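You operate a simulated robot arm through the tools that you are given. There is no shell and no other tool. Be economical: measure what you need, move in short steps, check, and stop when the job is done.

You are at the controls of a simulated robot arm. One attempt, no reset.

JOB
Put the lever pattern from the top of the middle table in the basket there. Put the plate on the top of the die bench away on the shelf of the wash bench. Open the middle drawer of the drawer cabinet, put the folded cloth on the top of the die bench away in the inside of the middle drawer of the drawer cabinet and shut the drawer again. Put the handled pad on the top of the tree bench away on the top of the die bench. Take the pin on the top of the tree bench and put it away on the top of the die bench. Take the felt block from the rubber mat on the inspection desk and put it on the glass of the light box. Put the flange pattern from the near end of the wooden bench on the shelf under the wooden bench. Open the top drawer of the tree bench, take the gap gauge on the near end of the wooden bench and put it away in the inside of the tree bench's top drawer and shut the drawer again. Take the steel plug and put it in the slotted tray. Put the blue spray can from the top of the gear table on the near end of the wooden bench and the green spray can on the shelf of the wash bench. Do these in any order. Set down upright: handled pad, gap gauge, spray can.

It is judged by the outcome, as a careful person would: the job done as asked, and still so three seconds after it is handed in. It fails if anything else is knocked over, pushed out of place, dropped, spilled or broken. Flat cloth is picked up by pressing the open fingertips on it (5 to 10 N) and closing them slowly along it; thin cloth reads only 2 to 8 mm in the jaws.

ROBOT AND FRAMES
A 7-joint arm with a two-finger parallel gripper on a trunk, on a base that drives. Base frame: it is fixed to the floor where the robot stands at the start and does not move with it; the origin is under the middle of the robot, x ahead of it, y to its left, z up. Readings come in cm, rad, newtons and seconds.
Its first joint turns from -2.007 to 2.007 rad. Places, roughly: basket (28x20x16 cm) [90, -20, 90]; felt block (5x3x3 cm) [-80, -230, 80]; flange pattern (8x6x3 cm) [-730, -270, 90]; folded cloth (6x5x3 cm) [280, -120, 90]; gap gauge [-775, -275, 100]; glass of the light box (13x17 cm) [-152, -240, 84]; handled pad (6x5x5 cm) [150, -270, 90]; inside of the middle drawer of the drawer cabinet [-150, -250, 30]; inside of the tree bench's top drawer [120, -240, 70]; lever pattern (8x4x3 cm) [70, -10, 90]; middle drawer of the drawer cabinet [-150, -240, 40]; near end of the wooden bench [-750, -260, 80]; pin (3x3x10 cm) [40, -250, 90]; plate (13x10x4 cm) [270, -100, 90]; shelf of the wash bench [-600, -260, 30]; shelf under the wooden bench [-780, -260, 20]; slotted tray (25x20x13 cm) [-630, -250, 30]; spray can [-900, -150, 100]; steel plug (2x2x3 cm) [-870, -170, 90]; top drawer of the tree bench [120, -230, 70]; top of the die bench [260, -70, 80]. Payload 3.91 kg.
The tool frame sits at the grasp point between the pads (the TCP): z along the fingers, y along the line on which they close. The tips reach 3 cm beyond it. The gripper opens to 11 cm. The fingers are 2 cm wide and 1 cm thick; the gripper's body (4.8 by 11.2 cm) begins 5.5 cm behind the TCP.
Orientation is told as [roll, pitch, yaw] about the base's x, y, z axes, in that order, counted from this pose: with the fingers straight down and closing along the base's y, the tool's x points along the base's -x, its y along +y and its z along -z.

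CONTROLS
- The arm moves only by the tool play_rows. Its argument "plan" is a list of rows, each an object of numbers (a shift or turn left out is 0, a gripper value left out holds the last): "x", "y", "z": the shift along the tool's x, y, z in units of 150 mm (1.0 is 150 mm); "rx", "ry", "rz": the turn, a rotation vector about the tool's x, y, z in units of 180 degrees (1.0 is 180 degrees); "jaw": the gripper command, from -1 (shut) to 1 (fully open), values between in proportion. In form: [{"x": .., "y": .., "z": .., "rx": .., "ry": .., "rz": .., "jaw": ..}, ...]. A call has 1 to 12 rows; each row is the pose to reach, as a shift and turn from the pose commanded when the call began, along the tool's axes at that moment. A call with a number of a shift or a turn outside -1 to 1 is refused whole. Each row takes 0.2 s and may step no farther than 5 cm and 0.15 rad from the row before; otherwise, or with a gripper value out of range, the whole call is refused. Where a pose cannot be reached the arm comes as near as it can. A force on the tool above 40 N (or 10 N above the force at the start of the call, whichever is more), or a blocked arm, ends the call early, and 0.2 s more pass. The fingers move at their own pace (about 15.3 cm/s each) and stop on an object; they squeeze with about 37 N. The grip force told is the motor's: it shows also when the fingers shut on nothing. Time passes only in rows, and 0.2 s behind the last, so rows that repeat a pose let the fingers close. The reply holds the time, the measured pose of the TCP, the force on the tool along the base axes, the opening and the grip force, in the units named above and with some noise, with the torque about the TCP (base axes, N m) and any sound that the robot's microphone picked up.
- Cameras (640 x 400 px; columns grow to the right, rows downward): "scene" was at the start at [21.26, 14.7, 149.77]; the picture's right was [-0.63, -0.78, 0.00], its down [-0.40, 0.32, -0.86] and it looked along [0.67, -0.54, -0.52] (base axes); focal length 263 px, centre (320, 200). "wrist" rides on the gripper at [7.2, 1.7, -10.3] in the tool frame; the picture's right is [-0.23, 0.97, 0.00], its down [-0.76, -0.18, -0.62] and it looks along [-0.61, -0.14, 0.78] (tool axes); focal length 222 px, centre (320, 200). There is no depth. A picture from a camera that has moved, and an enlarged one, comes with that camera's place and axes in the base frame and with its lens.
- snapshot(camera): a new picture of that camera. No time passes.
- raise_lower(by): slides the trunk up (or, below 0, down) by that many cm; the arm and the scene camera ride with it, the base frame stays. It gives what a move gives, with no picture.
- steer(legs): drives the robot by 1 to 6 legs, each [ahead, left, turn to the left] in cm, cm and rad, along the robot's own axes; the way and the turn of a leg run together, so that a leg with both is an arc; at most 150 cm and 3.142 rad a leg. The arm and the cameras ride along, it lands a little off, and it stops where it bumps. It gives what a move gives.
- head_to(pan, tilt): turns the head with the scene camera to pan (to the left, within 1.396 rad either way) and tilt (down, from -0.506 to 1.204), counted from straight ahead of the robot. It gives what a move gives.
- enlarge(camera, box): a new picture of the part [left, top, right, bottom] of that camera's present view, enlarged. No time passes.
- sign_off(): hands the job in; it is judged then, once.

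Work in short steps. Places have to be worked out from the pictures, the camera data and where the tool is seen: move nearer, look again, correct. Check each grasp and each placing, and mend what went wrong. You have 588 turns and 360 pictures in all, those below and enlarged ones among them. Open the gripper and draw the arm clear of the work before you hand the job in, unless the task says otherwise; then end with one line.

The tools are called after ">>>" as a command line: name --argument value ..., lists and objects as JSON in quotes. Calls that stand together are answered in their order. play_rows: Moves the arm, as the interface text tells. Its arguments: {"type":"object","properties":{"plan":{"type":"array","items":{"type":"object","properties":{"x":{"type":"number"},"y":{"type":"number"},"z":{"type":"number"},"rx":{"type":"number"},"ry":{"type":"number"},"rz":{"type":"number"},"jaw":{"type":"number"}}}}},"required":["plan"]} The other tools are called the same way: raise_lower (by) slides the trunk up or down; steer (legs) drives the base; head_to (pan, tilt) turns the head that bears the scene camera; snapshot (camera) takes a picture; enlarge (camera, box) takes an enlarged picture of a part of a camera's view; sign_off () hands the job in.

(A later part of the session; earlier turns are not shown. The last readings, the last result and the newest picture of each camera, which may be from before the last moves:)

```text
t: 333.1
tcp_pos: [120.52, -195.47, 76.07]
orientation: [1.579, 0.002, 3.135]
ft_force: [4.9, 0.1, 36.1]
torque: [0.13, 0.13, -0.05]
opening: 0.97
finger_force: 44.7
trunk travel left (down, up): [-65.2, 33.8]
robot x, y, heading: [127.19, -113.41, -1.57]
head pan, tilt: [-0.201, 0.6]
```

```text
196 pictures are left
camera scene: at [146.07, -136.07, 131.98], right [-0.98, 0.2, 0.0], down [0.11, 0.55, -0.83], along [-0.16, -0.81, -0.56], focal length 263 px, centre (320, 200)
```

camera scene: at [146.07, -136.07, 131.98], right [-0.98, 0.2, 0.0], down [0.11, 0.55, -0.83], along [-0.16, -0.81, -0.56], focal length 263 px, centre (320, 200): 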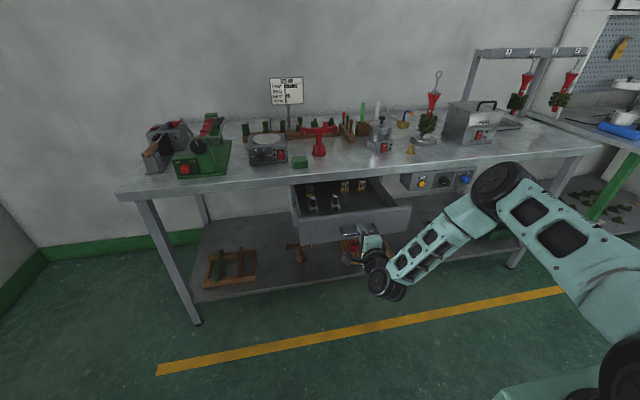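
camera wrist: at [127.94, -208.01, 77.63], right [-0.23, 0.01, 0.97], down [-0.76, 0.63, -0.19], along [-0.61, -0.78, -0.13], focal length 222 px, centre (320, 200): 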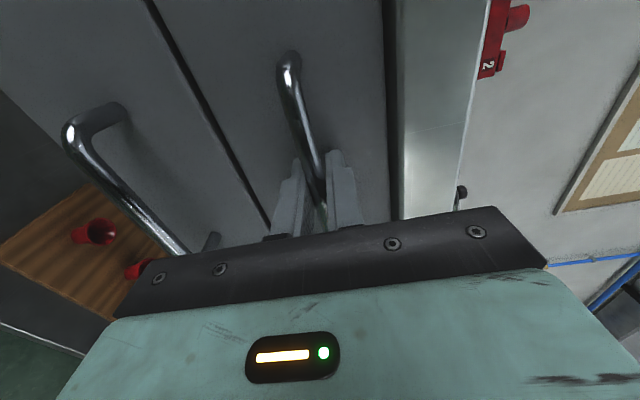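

The drawer is open about 23 cm. I release and look inside.

>>> play_rows --plan '[{"jaw": -0.6}, {"jaw": -0.4}, {"jaw": -0.36}]'

>>> steer --legs '[[-15, 0, 0]]'

>>> raise_lower --by 30

>>> head_to --pan -0.1 --tilt 0.6

>>> enlarge --camera "scene" --box '[230, 150, 430, 290]'

```text
t: 333.9
tcp_pos: [120.57, -195.54, 75.78]
orientation: [1.576, 0.002, 3.137]
ft_force: [-0.6, -0.1, 0.4]
torque: [-0.02, -0.03, -0.02]
opening: 3.53
finger_force: 0.1
trunk travel left (down, up): [-65.2, 33.8]
robot x, y, heading: [127.31, -113.2, -1.568]
head pan, tilt: [-0.201, 0.6]
```

```text
t: 334.8
tcp_pos: [120.92, -193.57, 75.86]
orientation: [1.575, 0.002, 3.141]
ft_force: [-0.2, 0.5, -0.7]
torque: [0.02, -0.01, -0.02]
opening: 3.54
finger_force: 0.0
trunk travel left (down, up): [-65.2, 33.8]
robot x, y, heading: [127.53, -111.29, -1.566]
head pan, tilt: [-0.201, 0.6]
stopped in leg 1: the robot was blocked; the commanded pose is now the measured one
```

```text
t: 335.6
tcp_pos: [120.84, -193.04, 78.03]
orientation: [1.542, 0.001, -3.142]
ft_force: [-0.4, -0.9, -28.1]
torque: [0.38, 0.0, 0.41]
opening: 4.92
finger_force: 14.4
trunk travel left (down, up): [-68.7, 30.3]
robot x, y, heading: [127.07, -111.01, -1.567]
head pan, tilt: [-0.201, 0.6]
stopped: the force on the tool passed its limit (the readings are from after the stop); the commanded pose is now the measured one
```

```text
t: 336.3
tcp_pos: [120.89, -193.23, 78.2]
orientation: [1.547, 0.001, 3.142]
ft_force: [-1.0, 0.5, -35.8]
torque: [0.54, 0.05, 0.05]
opening: 5.31
finger_force: 17.7
trunk travel left (down, up): [-68.7, 30.3]
robot x, y, heading: [126.91, -111.22, -1.56]
head pan, tilt: [-0.099, 0.6]
```

```text
2.86 times, centred on (330, 220) of scene
camera zoom: at [147.05, -134.41, 135.35], right [-1.0, 0.09, 0.0], down [0.05, 0.56, -0.82], along [-0.08, -0.82, -0.57], focal length 751 px, centre (291, 143)
```

zoom: 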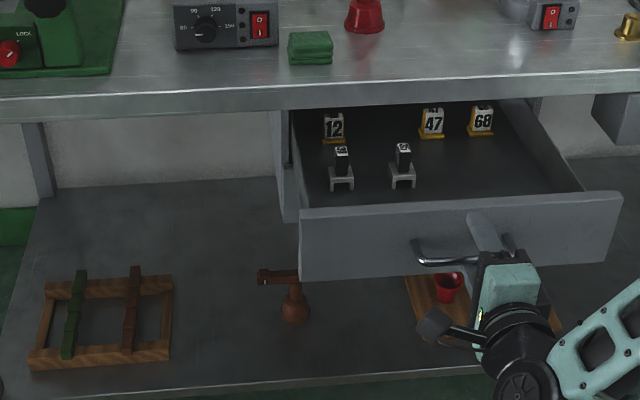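

Blocked behind by the middle table, so the fingers were still around the bar when I raised. I lower the trunk back to relieve it.

>>> raise_lower --by -2.2

```text
t: 337.0
tcp_pos: [120.83, -193.17, 76.52]
orientation: [1.561, 0.002, 3.142]
ft_force: [0.4, -0.2, 0.3]
torque: [-0.03, -0.03, -0.02]
opening: 3.54
finger_force: 0.1
trunk travel left (down, up): [-66.5, 32.5]
robot x, y, heading: [127.23, -111.41, -1.567]
head pan, tilt: [-0.099, 0.6]
```

Relieved. I withdraw the fingers with the arm instead.

>>> play_rows --plan '[{"y": -0.03}, {"y": -0.03, "z": -0.2}, {"y": -0.03, "z": -0.4}, {"y": -0.03, "z": -0.6}]'

>>> snapshot --camera "scene"

>>> snapshot --camera "wrist"

```text
t: 338.0
tcp_pos: [120.94, -184.11, 76.07]
orientation: [1.556, 0.001, 3.139]
ft_force: [0.2, -0.1, -0.2]
torque: [-0.02, 0.0, 0.01]
opening: 3.55
finger_force: 0.0
trunk travel left (down, up): [-66.5, 32.5]
robot x, y, heading: [127.38, -111.36, -1.565]
head pan, tilt: [-0.099, 0.6]
```

```text
194 pictures are left
camera scene: at [147.08, -134.25, 133.19], right [-1.0, 0.09, 0.0], down [0.05, 0.56, -0.82], along [-0.08, -0.82, -0.57], focal length 263 px, centre (320, 200)
```

scene: 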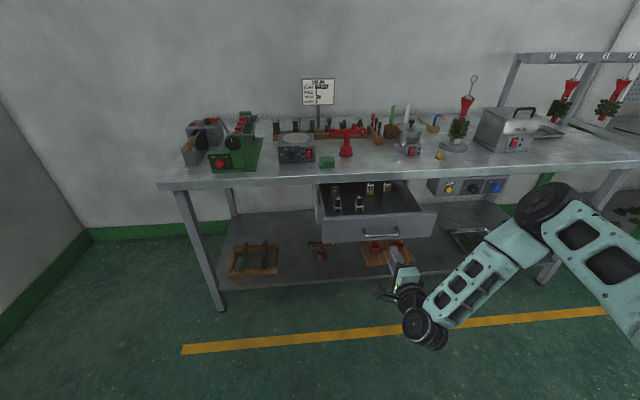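

```text
193 pictures are left
camera wrist: at [128.19, -173.89, 77.98], right [-0.23, -0.01, 0.97], down [-0.76, 0.63, -0.17], along [-0.61, -0.78, -0.15], focal length 222 px, centre (320, 200)
```

wrist: 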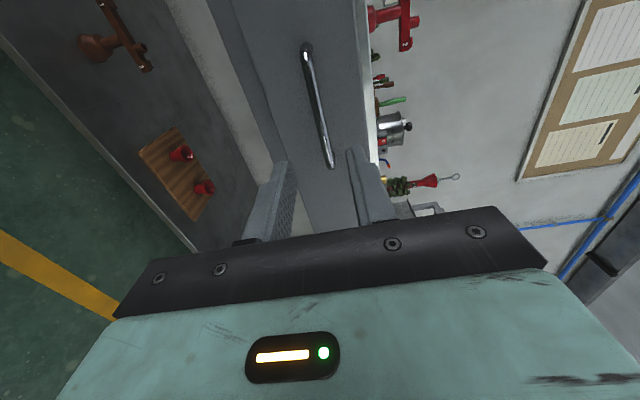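

Fingers clear. I raise the trunk, point the tool down, and drive to the die bench for the plate.

>>> raise_lower --by 32

>>> play_rows --plan '[{"rx": 0.0455}, {"rx": 0.091}, {"rx": 0.1365}, {"rx": 0.182}, {"rx": 0.2275}, {"rx": 0.273}, {"rx": 0.3185}, {"rx": 0.364}, {"rx": 0.4095}, {"rx": 0.455}, {"rx": 0.496}]'

>>> steer --legs '[[8, 0, 0], [0, 32, 0], [8, 0, 0], [0, 0, 1.568], [18, 25, 0]]'

>>> head_to --pan -0.1 --tilt 0.8

>>> snapshot --camera "scene"

>>> snapshot --camera "wrist"

```text
t: 341.1
tcp_pos: [120.97, -184.18, 108.06]
orientation: [1.556, 0.0, 3.139]
ft_force: [-0.1, 0.4, 0.3]
torque: [0.0, 0.0, -0.01]
opening: 3.51
finger_force: 0.1
trunk travel left (down, up): [-98.5, 0.5]
robot x, y, heading: [127.41, -111.03, -1.563]
head pan, tilt: [-0.099, 0.6]
```

```text
t: 343.5
tcp_pos: [120.98, -184.24, 107.98]
orientation: [-0.005, 0.002, 3.14]
ft_force: [-0.2, 0.0, 1.1]
torque: [-0.03, -0.01, 0.01]
opening: 3.53
finger_force: 0.0
trunk travel left (down, up): [-98.5, 0.5]
robot x, y, heading: [127.29, -111.19, -1.564]
head pan, tilt: [-0.099, 0.6]
```

```text
t: 352.6
tcp_pos: [250.6, -108.04, 108.16]
orientation: [-0.005, 0.0, -1.566]
ft_force: [-0.3, -0.5, 0.3]
torque: [0.01, 0.0, 0.01]
opening: 3.51
finger_force: 0.0
trunk travel left (down, up): [-98.5, 0.5]
robot x, y, heading: [177.62, -101.77, 0.01]
head pan, tilt: [-0.099, 0.6]
```

```text
t: 353.3
tcp_pos: [250.63, -108.01, 108.08]
orientation: [-0.005, 0.0, -1.566]
ft_force: [-1.0, 0.6, -0.1]
torque: [-0.02, 0.0, 0.0]
opening: 3.53
finger_force: 0.0
trunk travel left (down, up): [-98.5, 0.5]
robot x, y, heading: [177.36, -102.18, 0.01]
head pan, tilt: [-0.099, 0.799]
```

```text
192 pictures are left
camera scene: at [199.62, -82.27, 163.51], right [-0.09, -1.0, 0.0], down [-0.71, 0.06, -0.7], along [0.69, -0.06, -0.72], focal length 263 px, centre (320, 200)
```

scene: 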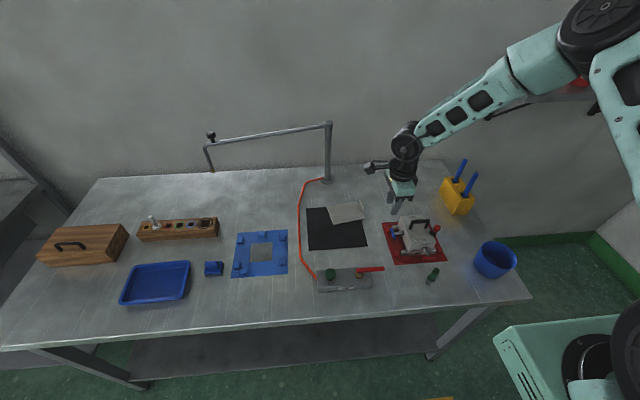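

```text
191 pictures are left
camera wrist: at [252.32, -100.78, 118.46], right [0.97, -0.22, 0.0], down [-0.17, -0.76, 0.62], along [-0.14, -0.61, -0.78], focal length 222 px, centre (320, 200)
```

wrist: 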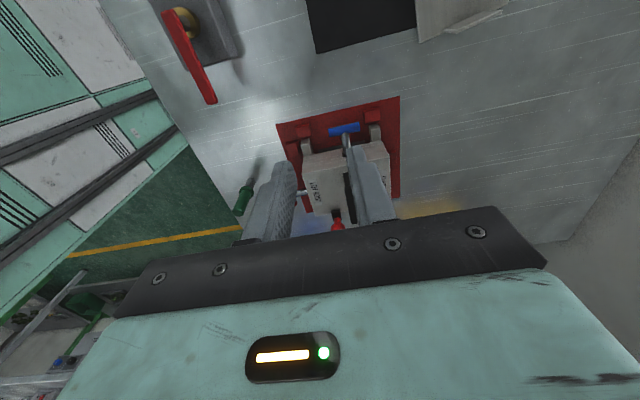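

>>> enlarge --camera "scene" --box '[290, 180, 400, 290]'

>>> enlarge --camera "wrist" --box '[300, 0, 540, 120]'

```text
3.64 times, centred on (345, 235) of scene
camera zoom: at [199.62, -82.27, 163.51], right [-0.09, -1.0, 0.0], down [-0.71, 0.06, -0.7], along [0.69, -0.06, -0.72], focal length 956 px, centre (229, 73)
```

zoom: 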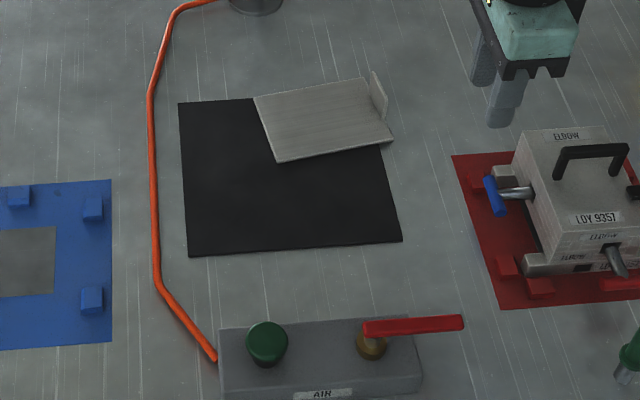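

```text
2.67 times, centred on (420, 60) of wrist
camera zoom: at [252.32, -100.78, 118.46], right [0.97, -0.22, 0.0], down [-0.17, -0.76, 0.62], along [-0.14, -0.61, -0.78], focal length 592 px, centre (53, 573)
```

zoom: 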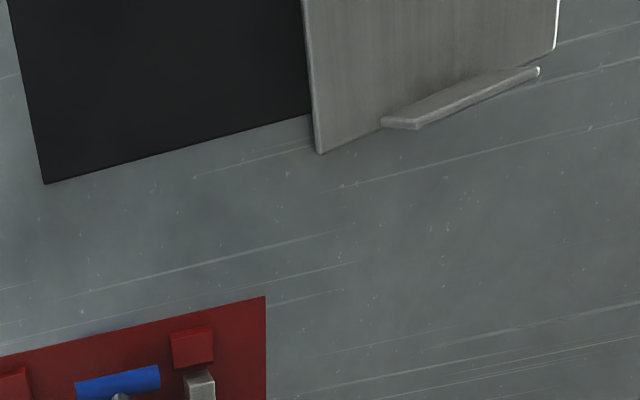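

I'll pinch the plate by its upright tab, which is centred at (268,-104.3) and about 4 cm high. The wrist will lean 40° back toward me so I can later slide it onto a shelf. First I yaw the gripper to close across the tab.

>>> play_rows --plan '[{"rz": -0.0455, "z": -0.1}, {"rz": -0.091, "z": -0.2}, {"rz": -0.1365, "z": -0.3}, {"rz": -0.182, "z": -0.4}, {"rz": -0.2275, "z": -0.5}, {"rz": -0.273, "z": -0.5}, {"rz": -0.3185, "z": -0.5}, {"rz": -0.364, "z": -0.5}, {"rz": -0.4095, "z": -0.5}, {"rz": -0.455, "z": -0.5}, {"rz": -0.5, "z": -0.5}, {"rz": -0.543, "z": -0.5}]'

>>> play_rows --plan '[{"ry": -0.045}, {"ry": -0.09}, {"ry": -0.135}, {"ry": -0.18}, {"ry": -0.222}]'

>>> snapshot --camera "scene"

>>> snapshot --camera "wrist"

```text
t: 355.9
tcp_pos: [250.68, -108.02, 115.51]
orientation: [0.003, 0.004, 0.142]
ft_force: [-0.3, -0.5, -0.4]
torque: [-0.03, 0.01, 0.01]
opening: 3.53
finger_force: 0.1
trunk travel left (down, up): [-98.5, 0.5]
robot x, y, heading: [177.76, -101.96, 0.013]
head pan, tilt: [-0.099, 0.799]
```

```text
t: 357.1
tcp_pos: [250.63, -107.98, 115.62]
orientation: [0.001, -0.695, 0.139]
ft_force: [0.0, -1.0, -1.2]
torque: [-0.01, -0.01, -0.03]
opening: 3.51
finger_force: 0.0
trunk travel left (down, up): [-98.5, 0.5]
robot x, y, heading: [177.83, -101.72, 0.012]
head pan, tilt: [-0.099, 0.799]
```

```text
188 pictures are left
camera scene: at [199.62, -82.25, 163.51], right [-0.09, -1.0, 0.0], down [-0.71, 0.06, -0.7], along [0.69, -0.06, -0.72], focal length 263 px, centre (320, 200)
```

scene: 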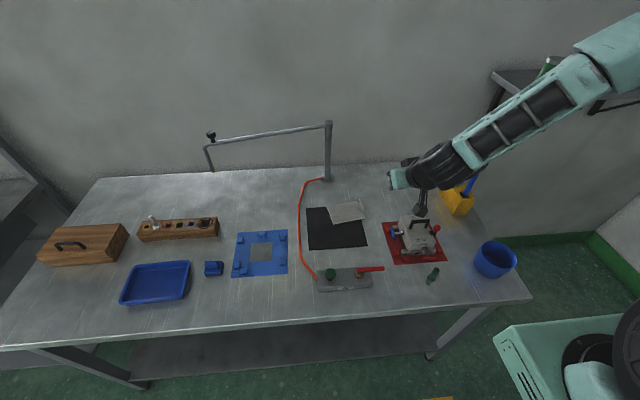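

```text
187 pictures are left
camera wrist: at [238.34, -108.04, 118.96], right [0.04, 0.99, 0.15], down [0.21, -0.15, 0.97], along [0.98, -0.01, -0.21], focal length 222 px, centre (320, 200)
```

wrist: 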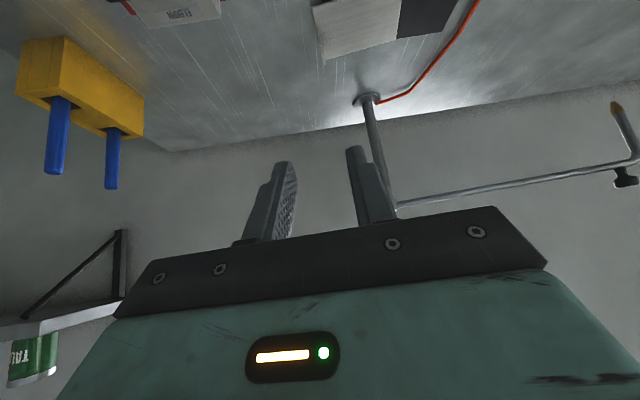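

The lean is right. I move to a standoff above the tab.

>>> play_rows --plan '[{"x": -0.1, "y": 0.02, "z": 0.3}, {"x": -0.2, "y": 0.04, "z": 0.6}]'

>>> play_rows --plan '[{"x": -0.1, "y": 0.02, "z": 0.3}, {"x": -0.204, "y": 0.045, "z": 0.63}]'

>>> snapshot --camera "wrist"

>>> enlarge --camera "scene" --box '[290, 130, 450, 270]'

```text
t: 357.7
tcp_pos: [258.5, -106.6, 110.53]
orientation: [0.001, -0.693, 0.137]
ft_force: [-0.3, 0.3, -0.3]
torque: [0.03, 0.01, -0.01]
opening: 3.52
finger_force: 0.2
trunk travel left (down, up): [-98.5, 0.5]
robot x, y, heading: [177.34, -102.03, 0.013]
head pan, tilt: [-0.099, 0.799]
```

```text
refused: row 2 steps farther than a row can; nothing moved
```

```text
186 pictures are left
camera wrist: at [246.22, -106.59, 113.85], right [0.04, 0.99, 0.15], down [0.21, -0.15, 0.97], along [0.98, -0.01, -0.21], focal length 222 px, centre (320, 200)
```

wrist: 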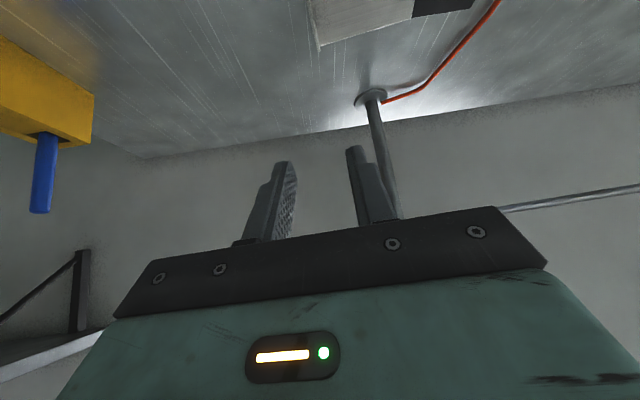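

```text
2.86 times, centred on (370, 200) of scene
camera zoom: at [199.57, -82.34, 163.52], right [-0.09, -1.0, 0.0], down [-0.71, 0.06, -0.7], along [0.69, -0.06, -0.72], focal length 751 px, centre (177, 200)
```

zoom: 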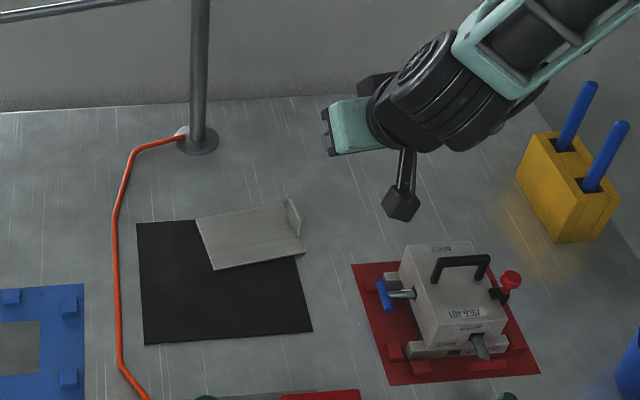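

>>> play_rows --plan '[{"x": -0.04, "y": 0.02, "z": 0.25, "jaw": -0.25}, {"x": -0.08, "y": 0.045, "z": 0.5}, {"x": -0.126, "y": 0.067, "z": 0.757}]'

>>> enlarge --camera "scene" --box '[290, 150, 430, 270]'

>>> snapshot --camera "wrist"

```text
t: 358.5
tcp_pos: [266.99, -104.03, 103.17]
orientation: [0.002, -0.696, 0.14]
ft_force: [-0.3, -0.3, -0.1]
torque: [0.0, -0.04, 0.0]
opening: 4.13
finger_force: 0.1
trunk travel left (down, up): [-98.5, 0.5]
robot x, y, heading: [177.64, -102.04, 0.008]
head pan, tilt: [-0.099, 0.799]
```

```text
3.33 times, centred on (360, 210) of scene
camera zoom: at [199.59, -82.3, 163.52], right [-0.09, -1.0, 0.0], down [-0.71, 0.06, -0.7], along [0.69, -0.06, -0.72], focal length 876 px, centre (187, 167)
```

zoom: 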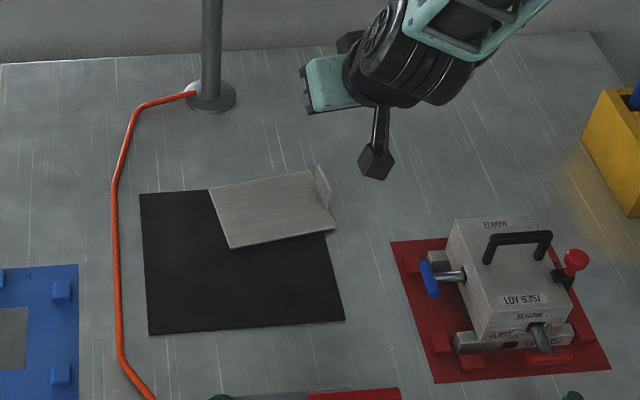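

```text
183 pictures are left
camera wrist: at [254.79, -104.1, 106.42], right [0.04, 0.99, 0.15], down [0.21, -0.15, 0.97], along [0.98, -0.01, -0.21], focal length 222 px, centre (320, 200)
```

wrist: 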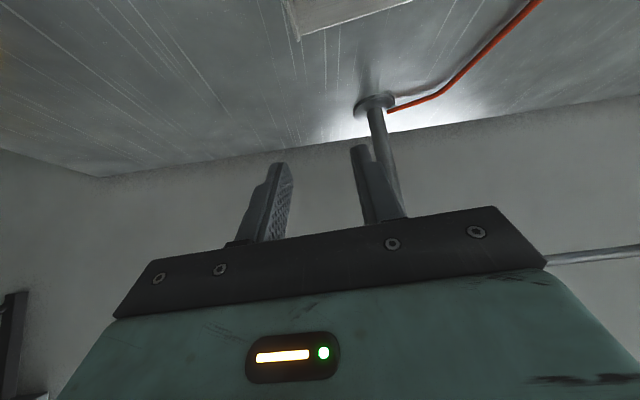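

Tab confirmed at x 265.6–270, y≈-104.4. I descend vertically toward it.

>>> play_rows --plan '[{"x": 0.19, "y": -0.02, "z": 0.23}, {"x": 0.38, "y": -0.027, "z": 0.456}, {"x": 0.47, "y": -0.027, "z": 0.565}]'

>>> enlarge --camera "scene" --box '[300, 160, 400, 240]'

>>> snapshot --camera "wrist"

```text
t: 359.3
tcp_pos: [267.1, -104.52, 92.07]
orientation: [0.0, -0.695, 0.137]
ft_force: [-1.0, -0.4, 0.5]
torque: [-0.02, 0.02, 0.02]
opening: 4.12
finger_force: 0.1
trunk travel left (down, up): [-98.5, 0.5]
robot x, y, heading: [177.37, -102.11, 0.012]
head pan, tilt: [-0.099, 0.799]
```

```text
5.00 times, centred on (350, 200) of scene
camera zoom: at [199.61, -82.27, 163.51], right [-0.09, -1.0, 0.0], down [-0.71, 0.06, -0.7], along [0.69, -0.06, -0.72], focal length 1314 px, centre (170, 200)
```

zoom: 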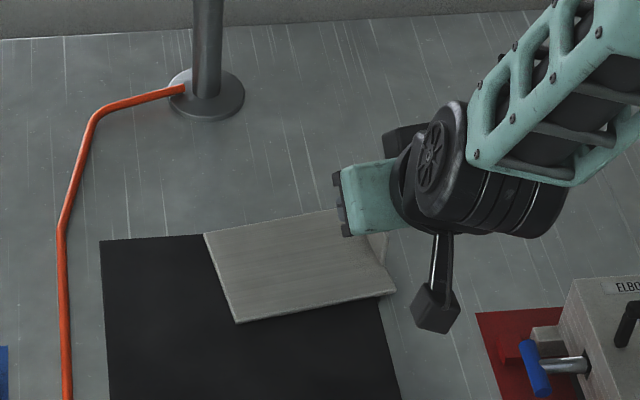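

```text
181 pictures are left
camera wrist: at [254.85, -104.56, 95.35], right [0.04, 0.99, 0.15], down [0.21, -0.15, 0.97], along [0.98, -0.01, -0.21], focal length 222 px, centre (320, 200)
```

wrist: 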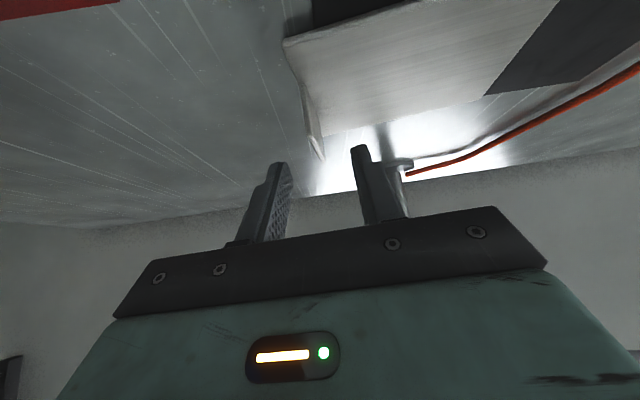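

The tab is between the fingers. I lower 3 cm and pinch it.

>>> play_rows --plan '[{"x": 0.064, "z": 0.077}, {"x": 0.11, "z": 0.13}, {"x": 0.128, "z": 0.154}]'

>>> snapshot --camera "wrist"

```text
t: 360.1
tcp_pos: [267.05, -104.51, 89.05]
orientation: [0.003, -0.693, 0.139]
ft_force: [-0.1, 0.1, 0.1]
torque: [0.0, 0.03, 0.03]
opening: 4.15
finger_force: 0.2
trunk travel left (down, up): [-98.5, 0.5]
robot x, y, heading: [177.4, -101.83, 0.013]
head pan, tilt: [-0.099, 0.799]
```

```text
180 pictures are left
camera wrist: at [254.85, -104.59, 92.46], right [0.04, 0.99, 0.15], down [0.21, -0.15, 0.97], along [0.98, 0.0, -0.21], focal length 222 px, centre (320, 200)
```

wrist: 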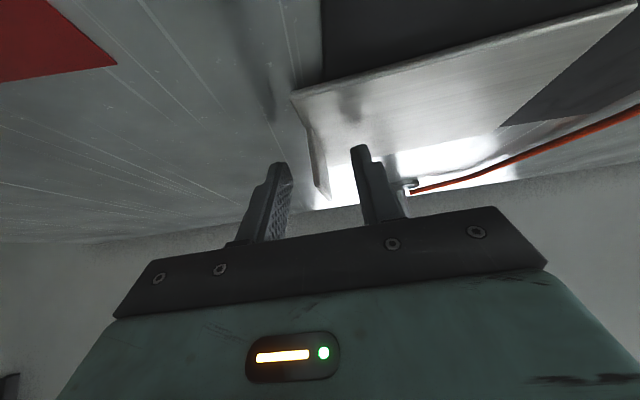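

>>> play_rows --plan '[{"jaw": -0.5}, {"jaw": -0.75}, {"jaw": -1}, {"jaw": -1}, {"jaw": -1}]'

>>> play_rows --plan '[{"x": -0.03, "z": -0.036}, {"x": -0.085, "z": -0.1}, {"x": -0.17, "z": -0.2}]'

>>> snapshot --camera "wrist"

>>> enlarge --camera "scene" --box '[290, 150, 430, 270]'

```text
t: 361.3
tcp_pos: [267.11, -104.45, 89.13]
orientation: [0.002, -0.695, 0.139]
ft_force: [-2.6, 3.8, 1.1]
torque: [0.15, -0.12, 0.3]
opening: 0.37
finger_force: 37.0
trunk travel left (down, up): [-98.5, 0.5]
robot x, y, heading: [177.56, -101.88, 0.009]
head pan, tilt: [-0.099, 0.799]
```

```text
t: 362.1
tcp_pos: [267.24, -104.38, 92.95]
orientation: [0.002, -0.692, 0.138]
ft_force: [0.7, 0.7, -5.1]
torque: [-0.26, 0.02, 0.01]
opening: 0.4
finger_force: 36.9
trunk travel left (down, up): [-98.5, 0.5]
robot x, y, heading: [177.67, -101.84, 0.013]
head pan, tilt: [-0.099, 0.799]
```

```text
179 pictures are left
camera wrist: at [254.88, -104.5, 96.3], right [0.04, 0.99, 0.15], down [0.21, -0.15, 0.97], along [0.98, -0.01, -0.21], focal length 222 px, centre (320, 200)
```

wrist: 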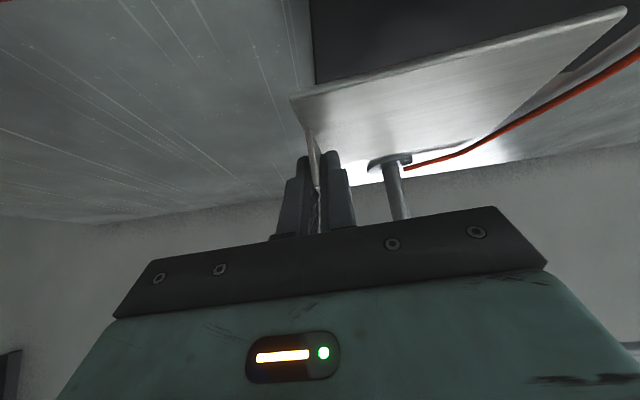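

```text
3.33 times, centred on (360, 210) of scene
camera zoom: at [199.67, -82.27, 163.49], right [-0.09, -1.0, 0.0], down [-0.71, 0.06, -0.7], along [0.69, -0.06, -0.72], focal length 876 px, centre (187, 167)
```

zoom: 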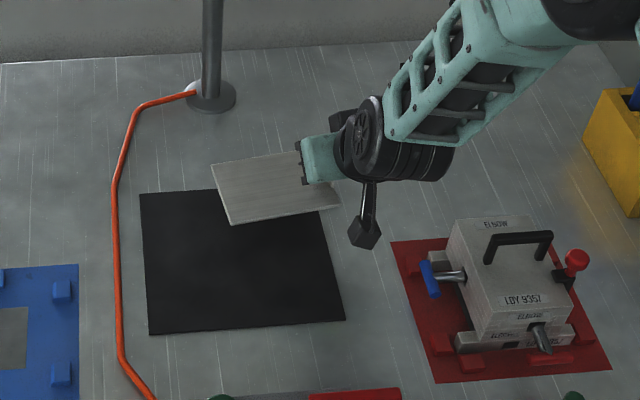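

The plate hangs level from its tab (≈0.5 kg). I raise and retract it, then start the long drive toward the wash bench.

>>> play_rows --plan '[{"x": -0.2, "z": -0.24}, {"x": -0.4, "z": -0.48}, {"x": -0.6, "z": -0.72}, {"x": -0.7, "z": -0.84}]'

>>> play_rows --plan '[{"x": 0.2, "y": 0.035, "z": -0.165}, {"x": 0.4, "y": 0.07, "z": -0.33}, {"x": 0.6, "y": 0.105, "z": -0.495}, {"x": 0.76, "y": 0.139, "z": -0.634}]'

>>> steer --legs '[[-27, -26, 0], [0, 0, -1.58]]'

>>> head_to --pan -1.3 --tilt 0.3

>>> snapshot --camera "scene"

>>> snapshot --camera "wrist"

```text
t: 363.1
tcp_pos: [266.97, -104.41, 109.41]
orientation: [0.001, -0.693, 0.138]
ft_force: [-0.2, -0.5, -4.9]
torque: [-0.29, -0.03, -0.01]
opening: 0.37
finger_force: 37.4
trunk travel left (down, up): [-98.5, 0.5]
robot x, y, heading: [177.67, -102.14, 0.017]
head pan, tilt: [-0.099, 0.799]
```

```text
t: 364.1
tcp_pos: [252.15, -104.63, 109.4]
orientation: [0.001, -0.696, 0.138]
ft_force: [-0.4, -0.1, -4.3]
torque: [-0.27, 0.03, -0.01]
opening: 0.37
finger_force: 36.7
trunk travel left (down, up): [-98.5, 0.5]
robot x, y, heading: [177.68, -102.44, 0.015]
head pan, tilt: [-0.099, 0.799]
```

```text
t: 370.4
tcp_pos: [145.93, -203.16, 109.36]
orientation: [0.001, -0.694, -1.464]
ft_force: [-0.1, -0.8, -4.6]
torque: [0.01, 0.26, -0.01]
opening: 0.38
finger_force: 36.8
trunk travel left (down, up): [-98.5, 0.5]
robot x, y, heading: [151.04, -128.78, -1.594]
head pan, tilt: [-0.099, 0.799]
```

```text
t: 371.8
tcp_pos: [145.98, -203.33, 109.39]
orientation: [0.001, -0.697, -1.465]
ft_force: [-0.2, -0.2, -5.6]
torque: [0.02, 0.27, 0.01]
opening: 0.39
finger_force: 36.8
trunk travel left (down, up): [-98.5, 0.5]
robot x, y, heading: [151.16, -128.42, -1.592]
head pan, tilt: [-1.3, 0.3]
```

```text
177 pictures are left
camera scene: at [162.17, -145.82, 167.93], right [-0.25, 0.97, 0.0], down [0.29, 0.07, -0.96], along [-0.93, -0.24, -0.3], focal length 263 px, centre (320, 200)
```

scene: 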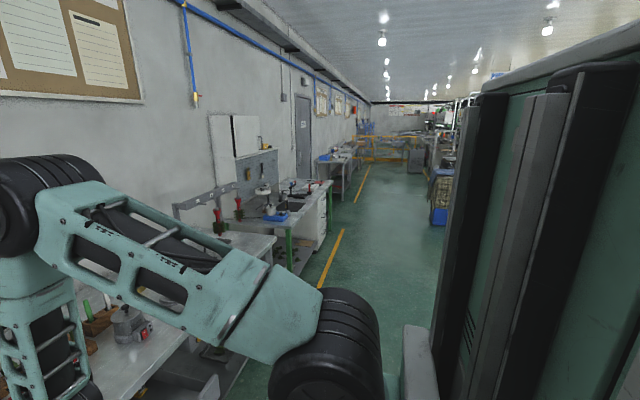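

```text
176 pictures are left
camera wrist: at [146.36, -190.93, 112.7], right [0.99, -0.07, 0.15], down [-0.16, -0.2, 0.97], along [-0.04, -0.98, -0.21], focal length 222 px, centre (320, 200)
```

wrist: 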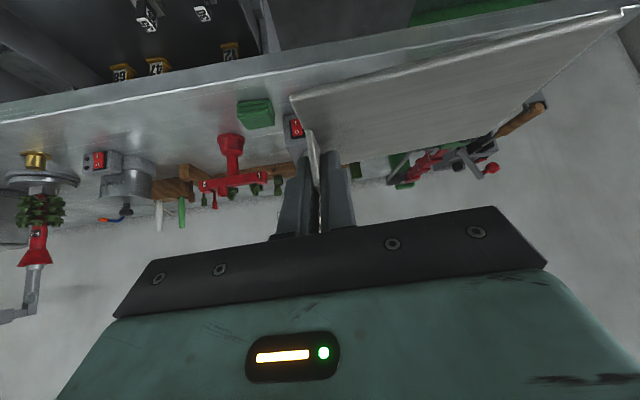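

>>> steer --legs '[[0, -150, 0.015], [0, -150, 0]]'

>>> snapshot --camera "scene"

```text
t: 386.3
tcp_pos: [-156.96, -196.93, 109.27]
orientation: [0.001, -0.695, -1.48]
ft_force: [-0.4, 0.4, -4.2]
torque: [0.03, 0.25, -0.01]
opening: 0.38
finger_force: 37.0
trunk travel left (down, up): [-98.5, 0.5]
robot x, y, heading: [-150.63, -122.53, -1.604]
head pan, tilt: [-1.3, 0.3]
```

```text
175 pictures are left
camera scene: at [-139.82, -139.8, 167.94], right [-0.23, 0.97, 0.0], down [0.29, 0.07, -0.96], along [-0.93, -0.22, -0.3], focal length 263 px, centre (320, 200)
```

scene: 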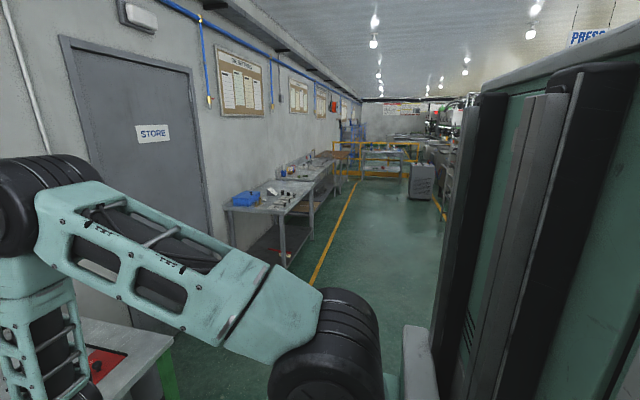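

>>> enlarge --camera "scene" --box '[300, 90, 470, 220]'

```text
3.08 times, centred on (385, 155) of scene
camera zoom: at [-139.82, -139.8, 167.94], right [-0.23, 0.97, 0.0], down [0.29, 0.07, -0.96], along [-0.93, -0.22, -0.3], focal length 809 px, centre (120, 338)
```

zoom: 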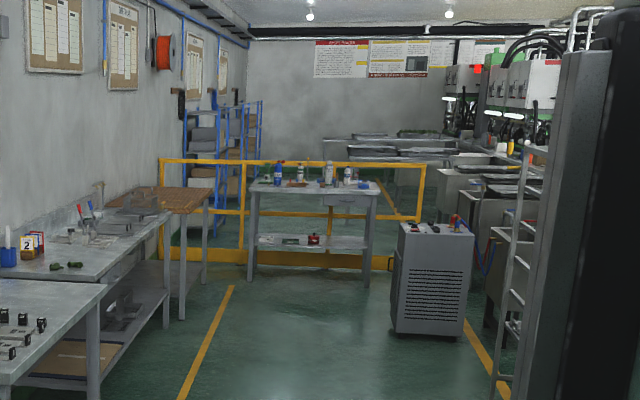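

Corridor is clear. I continue 3 legs toward the wash bench.

>>> steer --legs '[[8, 0, 0.033], [0, -150, 0], [0, -150, 0], [0, -130, 0]]'

>>> head_to --pan -0.6 --tilt 0.5

>>> snapshot --camera "scene"

>>> head_to --pan 0.5 --tilt 0.5

>>> snapshot --camera "scene"

```text
t: 407.5
tcp_pos: [-586.79, -194.52, 109.29]
orientation: [0.002, -0.695, -1.487]
ft_force: [0.6, 0.1, -5.1]
torque: [0.02, 0.27, 0.01]
opening: 0.39
finger_force: 36.8
trunk travel left (down, up): [-98.5, 0.5]
robot x, y, heading: [-579.86, -120.0, -1.617]
head pan, tilt: [-1.3, 0.3]
```

```text
t: 408.6
tcp_pos: [-586.75, -194.47, 109.25]
orientation: [0.001, -0.694, -1.485]
ft_force: [-0.2, 0.4, -3.7]
torque: [0.08, 0.25, 0.01]
opening: 0.39
finger_force: 37.3
trunk travel left (down, up): [-98.5, 0.5]
robot x, y, heading: [-579.82, -120.06, -1.617]
head pan, tilt: [-0.6, 0.499]
```

```text
173 pictures are left
camera scene: at [-565.61, -142.66, 166.1], right [-0.8, 0.6, 0.0], down [0.29, 0.38, -0.88], along [-0.53, -0.7, -0.48], focal length 263 px, centre (320, 200)
```

scene: 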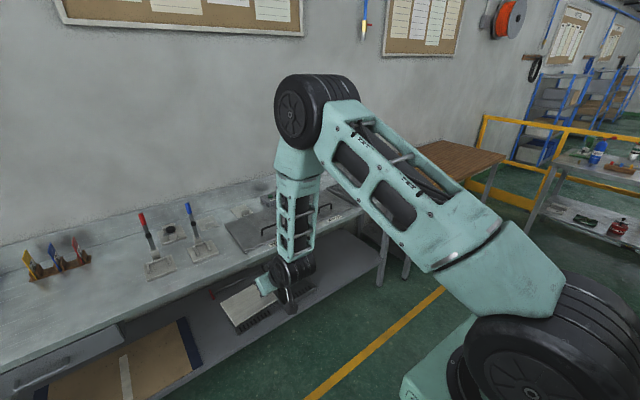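

```text
t: 409.9
tcp_pos: [-586.72, -194.52, 109.25]
orientation: [0.003, -0.694, -1.487]
ft_force: [-0.4, -0.7, -4.5]
torque: [0.03, 0.29, 0.01]
opening: 0.37
finger_force: 37.7
trunk travel left (down, up): [-98.5, 0.5]
robot x, y, heading: [-580.26, -119.96, -1.616]
head pan, tilt: [0.499, 0.499]
```

```text
172 pictures are left
camera scene: at [-556.14, -143.55, 166.1], right [-0.9, -0.44, 0.0], down [-0.21, 0.43, -0.88], along [0.39, -0.79, -0.48], focal length 263 px, centre (320, 200)
```

scene: 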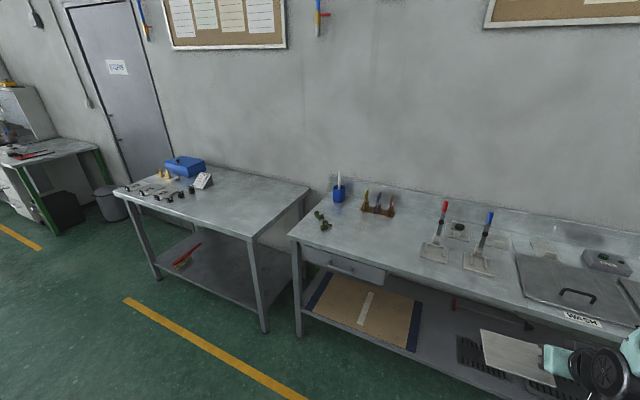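

The wash bench is in front, with its shelf below. I lower the trunk to look onto the shelf.

>>> raise_lower --by -40

>>> raise_lower --by -25

>>> head_to --pan 0.0 --tilt 0.45

>>> snapshot --camera "scene"

>>> snapshot --camera "wrist"

```text
t: 413.7
tcp_pos: [-586.75, -194.4, 69.26]
orientation: [0.001, -0.696, -1.489]
ft_force: [-0.5, -0.2, -4.9]
torque: [0.03, 0.27, -0.02]
opening: 0.4
finger_force: 36.5
trunk travel left (down, up): [-58.5, 40.5]
robot x, y, heading: [-580.36, -120.24, -1.615]
head pan, tilt: [0.499, 0.499]
```

```text
t: 416.3
tcp_pos: [-586.74, -194.5, 44.41]
orientation: [0.0, -0.695, -1.487]
ft_force: [0.7, -0.5, -5.2]
torque: [0.02, 0.28, -0.03]
opening: 0.4
finger_force: 36.7
trunk travel left (down, up): [-33.5, 65.5]
robot x, y, heading: [-580.0, -120.04, -1.614]
head pan, tilt: [0.499, 0.499]
```

```text
t: 417.2
tcp_pos: [-586.68, -194.38, 44.37]
orientation: [0.002, -0.694, -1.486]
ft_force: [-0.7, -0.8, -4.8]
torque: [0.01, 0.27, 0.0]
opening: 0.38
finger_force: 37.0
trunk travel left (down, up): [-33.5, 65.5]
robot x, y, heading: [-580.09, -120.33, -1.612]
head pan, tilt: [0.0, 0.45]
```

```text
171 pictures are left
camera scene: at [-560.53, -144.55, 101.54], right [-1.0, 0.04, 0.0], down [0.02, 0.44, -0.9], along [-0.04, -0.9, -0.44], focal length 263 px, centre (320, 200)
```

scene: 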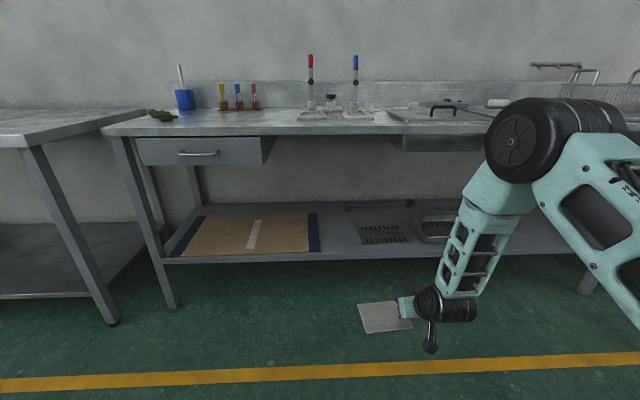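

```text
170 pictures are left
camera wrist: at [-586.04, -182.22, 47.69], right [0.99, -0.09, 0.15], down [-0.16, -0.2, 0.97], along [-0.06, -0.98, -0.21], focal length 222 px, centre (320, 200)
```

wrist: 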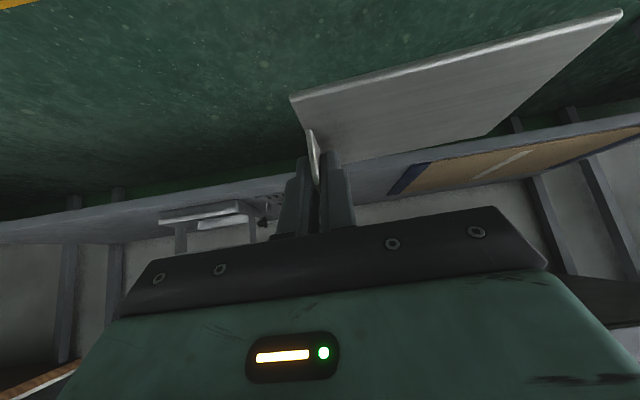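

>>> enlarge --camera "scene" --box '[280, 180, 480, 290]'

>>> head_to --pan -0.45 --tilt 0.35

>>> snapshot --camera "scene"

```text
3.20 times, centred on (380, 235) of scene
camera zoom: at [-560.53, -144.55, 101.54], right [-1.0, 0.04, 0.0], down [0.02, 0.44, -0.9], along [-0.04, -0.9, -0.44], focal length 841 px, centre (128, 88)
```

zoom: 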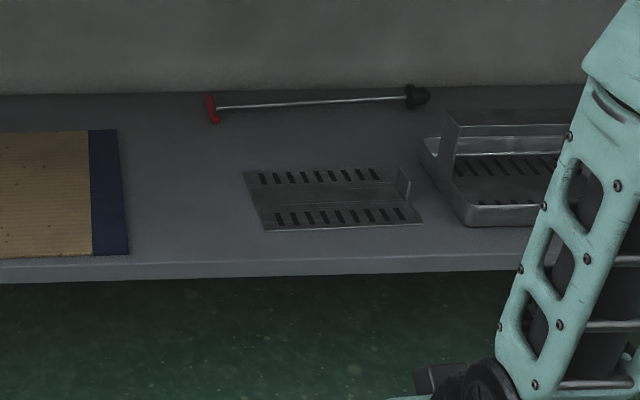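

```text
t: 418.1
tcp_pos: [-586.81, -194.42, 44.38]
orientation: [0.002, -0.695, -1.487]
ft_force: [-0.4, -0.1, -4.2]
torque: [-0.02, 0.26, 0.01]
opening: 0.37
finger_force: 37.1
trunk travel left (down, up): [-33.5, 65.5]
robot x, y, heading: [-579.93, -120.04, -1.617]
head pan, tilt: [-0.45, 0.351]
```

```text
168 pictures are left
camera scene: at [-564.55, -143.57, 102.46], right [-0.88, 0.47, 0.0], down [0.16, 0.3, -0.94], along [-0.44, -0.83, -0.34], focal length 263 px, centre (320, 200)
```

scene: 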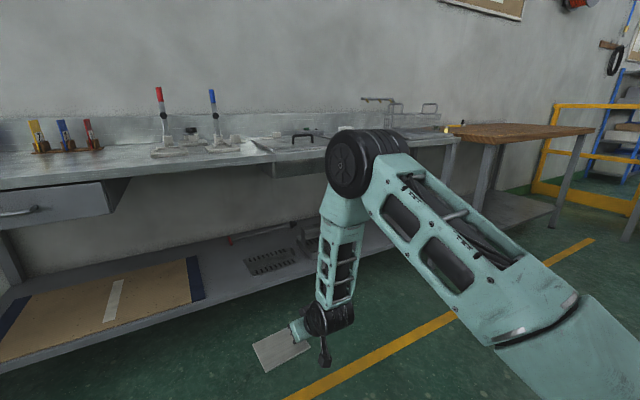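

There is a 20 cm free gap on the shelf between the cardboard panel and the slotted sheet, x -584…-564. I'll slide the plate in there with the arm low and outstretched so it stays under the bench top. First I raise the arm relative to the trunk, then lower the trunk.

>>> play_rows --plan '[{"x": -0.2, "z": -0.24}, {"x": -0.4, "z": -0.48}, {"x": -0.6, "z": -0.72}, {"x": -0.81, "z": -0.95}]'

>>> raise_lower --by -25

>>> snapshot --camera "scene"

```text
t: 419.1
tcp_pos: [-586.88, -194.59, 62.97]
orientation: [0.002, -0.691, -1.484]
ft_force: [-0.4, -0.4, -5.1]
torque: [0.01, 0.28, -0.01]
opening: 0.38
finger_force: 36.9
trunk travel left (down, up): [-33.5, 65.5]
robot x, y, heading: [-580.23, -120.08, -1.611]
head pan, tilt: [-0.45, 0.351]
```

```text
t: 421.7
tcp_pos: [-586.87, -194.55, 37.86]
orientation: [0.001, -0.694, -1.488]
ft_force: [0.2, 0.0, -4.1]
torque: [0.04, 0.27, 0.03]
opening: 0.38
finger_force: 37.2
trunk travel left (down, up): [-8.5, 90.5]
robot x, y, heading: [-579.79, -120.39, -1.613]
head pan, tilt: [-0.45, 0.351]
```

```text
167 pictures are left
camera scene: at [-564.55, -143.56, 77.47], right [-0.88, 0.47, 0.0], down [0.16, 0.3, -0.94], along [-0.44, -0.83, -0.34], focal length 263 px, centre (320, 200)
```

scene: 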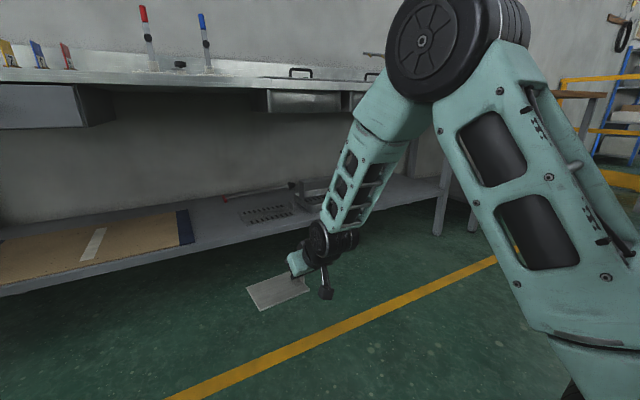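

I extend the arm forward first, so the elbow comes down and stays outside the bench.

>>> play_rows --plan '[{"x": -0.23, "y": -0.025, "z": 0.19}, {"x": -0.46, "y": -0.05, "z": 0.383}, {"x": -0.69, "y": -0.075, "z": 0.575}, {"x": -0.918, "y": -0.1, "z": 0.766}]'

>>> snapshot --camera "scene"

```text
t: 422.7
tcp_pos: [-586.93, -212.62, 37.89]
orientation: [0.002, -0.694, -1.486]
ft_force: [0.8, -0.2, -4.3]
torque: [0.08, 0.26, 0.0]
opening: 0.39
finger_force: 36.6
trunk travel left (down, up): [-8.5, 90.5]
robot x, y, heading: [-579.88, -120.05, -1.615]
head pan, tilt: [-0.45, 0.351]
```

```text
166 pictures are left
camera scene: at [-564.56, -143.56, 77.47], right [-0.88, 0.47, 0.0], down [0.16, 0.3, -0.94], along [-0.44, -0.83, -0.34], focal length 263 px, centre (320, 200)
```

scene: 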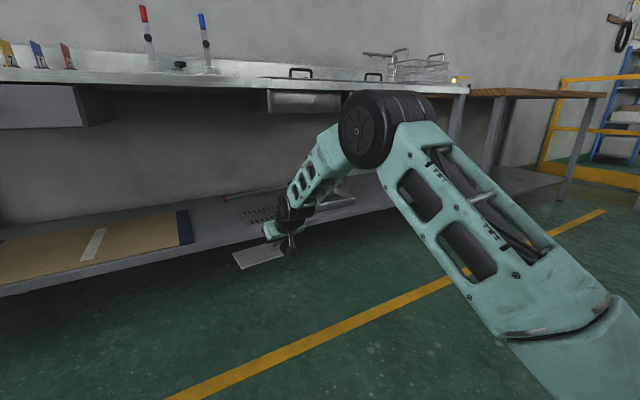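

I need the shelf height precisely, so I enlarge the shelf from this low view.

>>> enlarge --camera "scene" --box '[170, 170, 350, 290]'

>>> snapshot --camera "wrist"

```text
3.33 times, centred on (260, 230) of scene
camera zoom: at [-564.56, -143.56, 77.47], right [-0.88, 0.47, 0.0], down [0.16, 0.3, -0.94], along [-0.44, -0.83, -0.34], focal length 876 px, centre (520, 100)
```

zoom: 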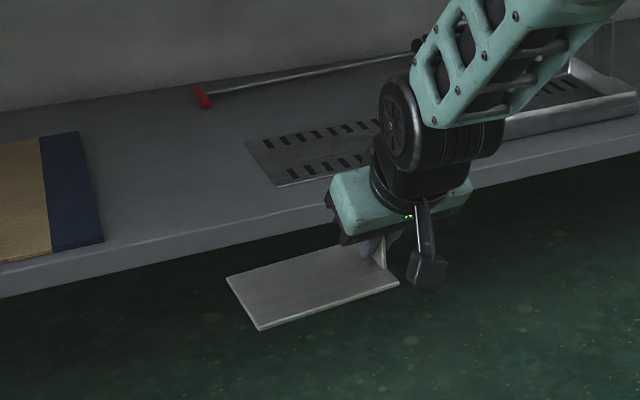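

```text
164 pictures are left
camera wrist: at [-586.32, -200.3, 41.25], right [0.99, -0.09, 0.15], down [-0.16, -0.2, 0.97], along [-0.06, -0.98, -0.21], focal length 222 px, centre (320, 200)
```

wrist: 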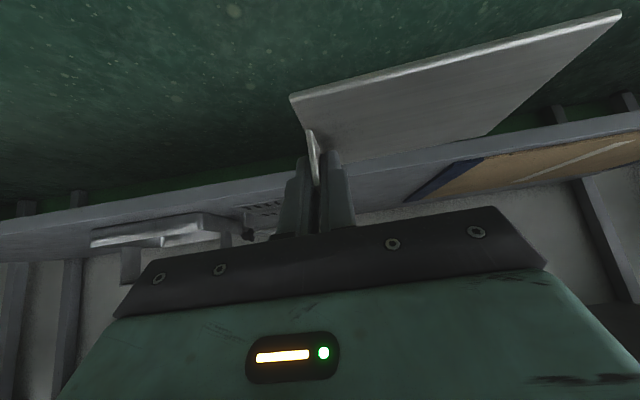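

The shelf surface is at z≈31.5 with its front at y≈-233. The gap is x -583…-564. I raise slightly and drive forward 24.5 cm and 8 cm left.

>>> play_rows --plan '[{"x": -0.064, "z": -0.077}, {"x": -0.085, "z": -0.1}]'

>>> steer --legs '[[15, 8, 0]]'

>>> head_to --pan -0.2 --tilt 0.3

>>> snapshot --camera "scene"

>>> snapshot --camera "wrist"

```text
t: 423.3
tcp_pos: [-586.99, -212.55, 39.93]
orientation: [0.002, -0.692, -1.486]
ft_force: [-0.5, -0.4, -4.3]
torque: [0.03, 0.26, -0.03]
opening: 0.38
finger_force: 37.6
trunk travel left (down, up): [-8.5, 90.5]
robot x, y, heading: [-579.98, -120.46, -1.614]
head pan, tilt: [-0.45, 0.351]
```

```text
t: 424.8
tcp_pos: [-579.6, -228.26, 39.97]
orientation: [0.002, -0.693, -1.485]
ft_force: [0.1, -0.2, -4.5]
torque: [0.01, 0.29, 0.0]
opening: 0.4
finger_force: 37.6
trunk travel left (down, up): [-8.5, 90.5]
robot x, y, heading: [-572.76, -136.18, -1.611]
head pan, tilt: [-0.45, 0.351]
```

```text
t: 425.6
tcp_pos: [-579.53, -228.33, 39.93]
orientation: [0.001, -0.692, -1.485]
ft_force: [-0.2, -1.0, -4.5]
torque: [-0.01, 0.26, 0.01]
opening: 0.39
finger_force: 37.0
trunk travel left (down, up): [-8.5, 90.5]
robot x, y, heading: [-572.73, -135.76, -1.611]
head pan, tilt: [-0.201, 0.3]
```

```text
163 pictures are left
camera scene: at [-555.16, -160.13, 77.93], right [-0.97, 0.24, 0.0], down [0.07, 0.29, -0.96], along [-0.23, -0.93, -0.3], focal length 263 px, centre (320, 200)
```

scene: 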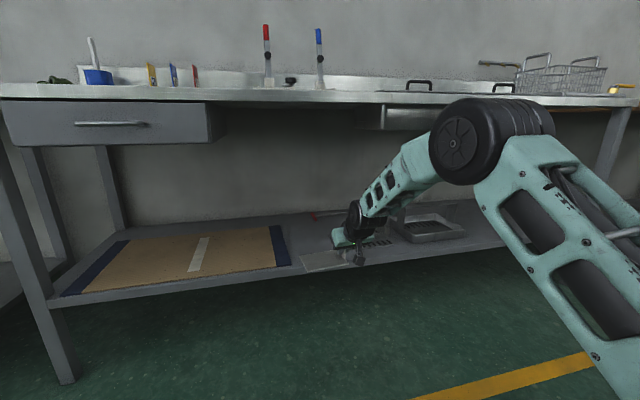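

```text
162 pictures are left
camera wrist: at [-578.88, -216.03, 43.27], right [0.99, -0.09, 0.15], down [-0.16, -0.2, 0.97], along [-0.06, -0.98, -0.21], focal length 222 px, centre (320, 200)
```

wrist: 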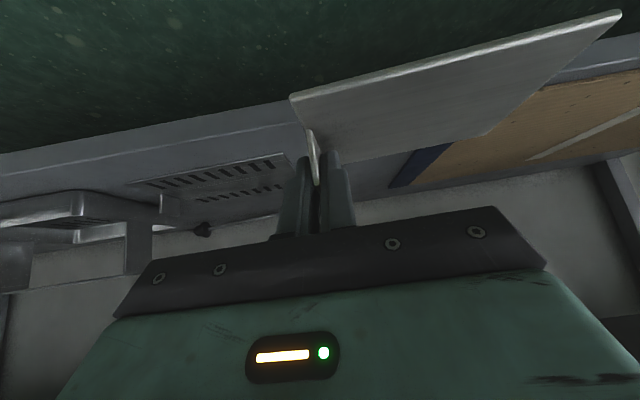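

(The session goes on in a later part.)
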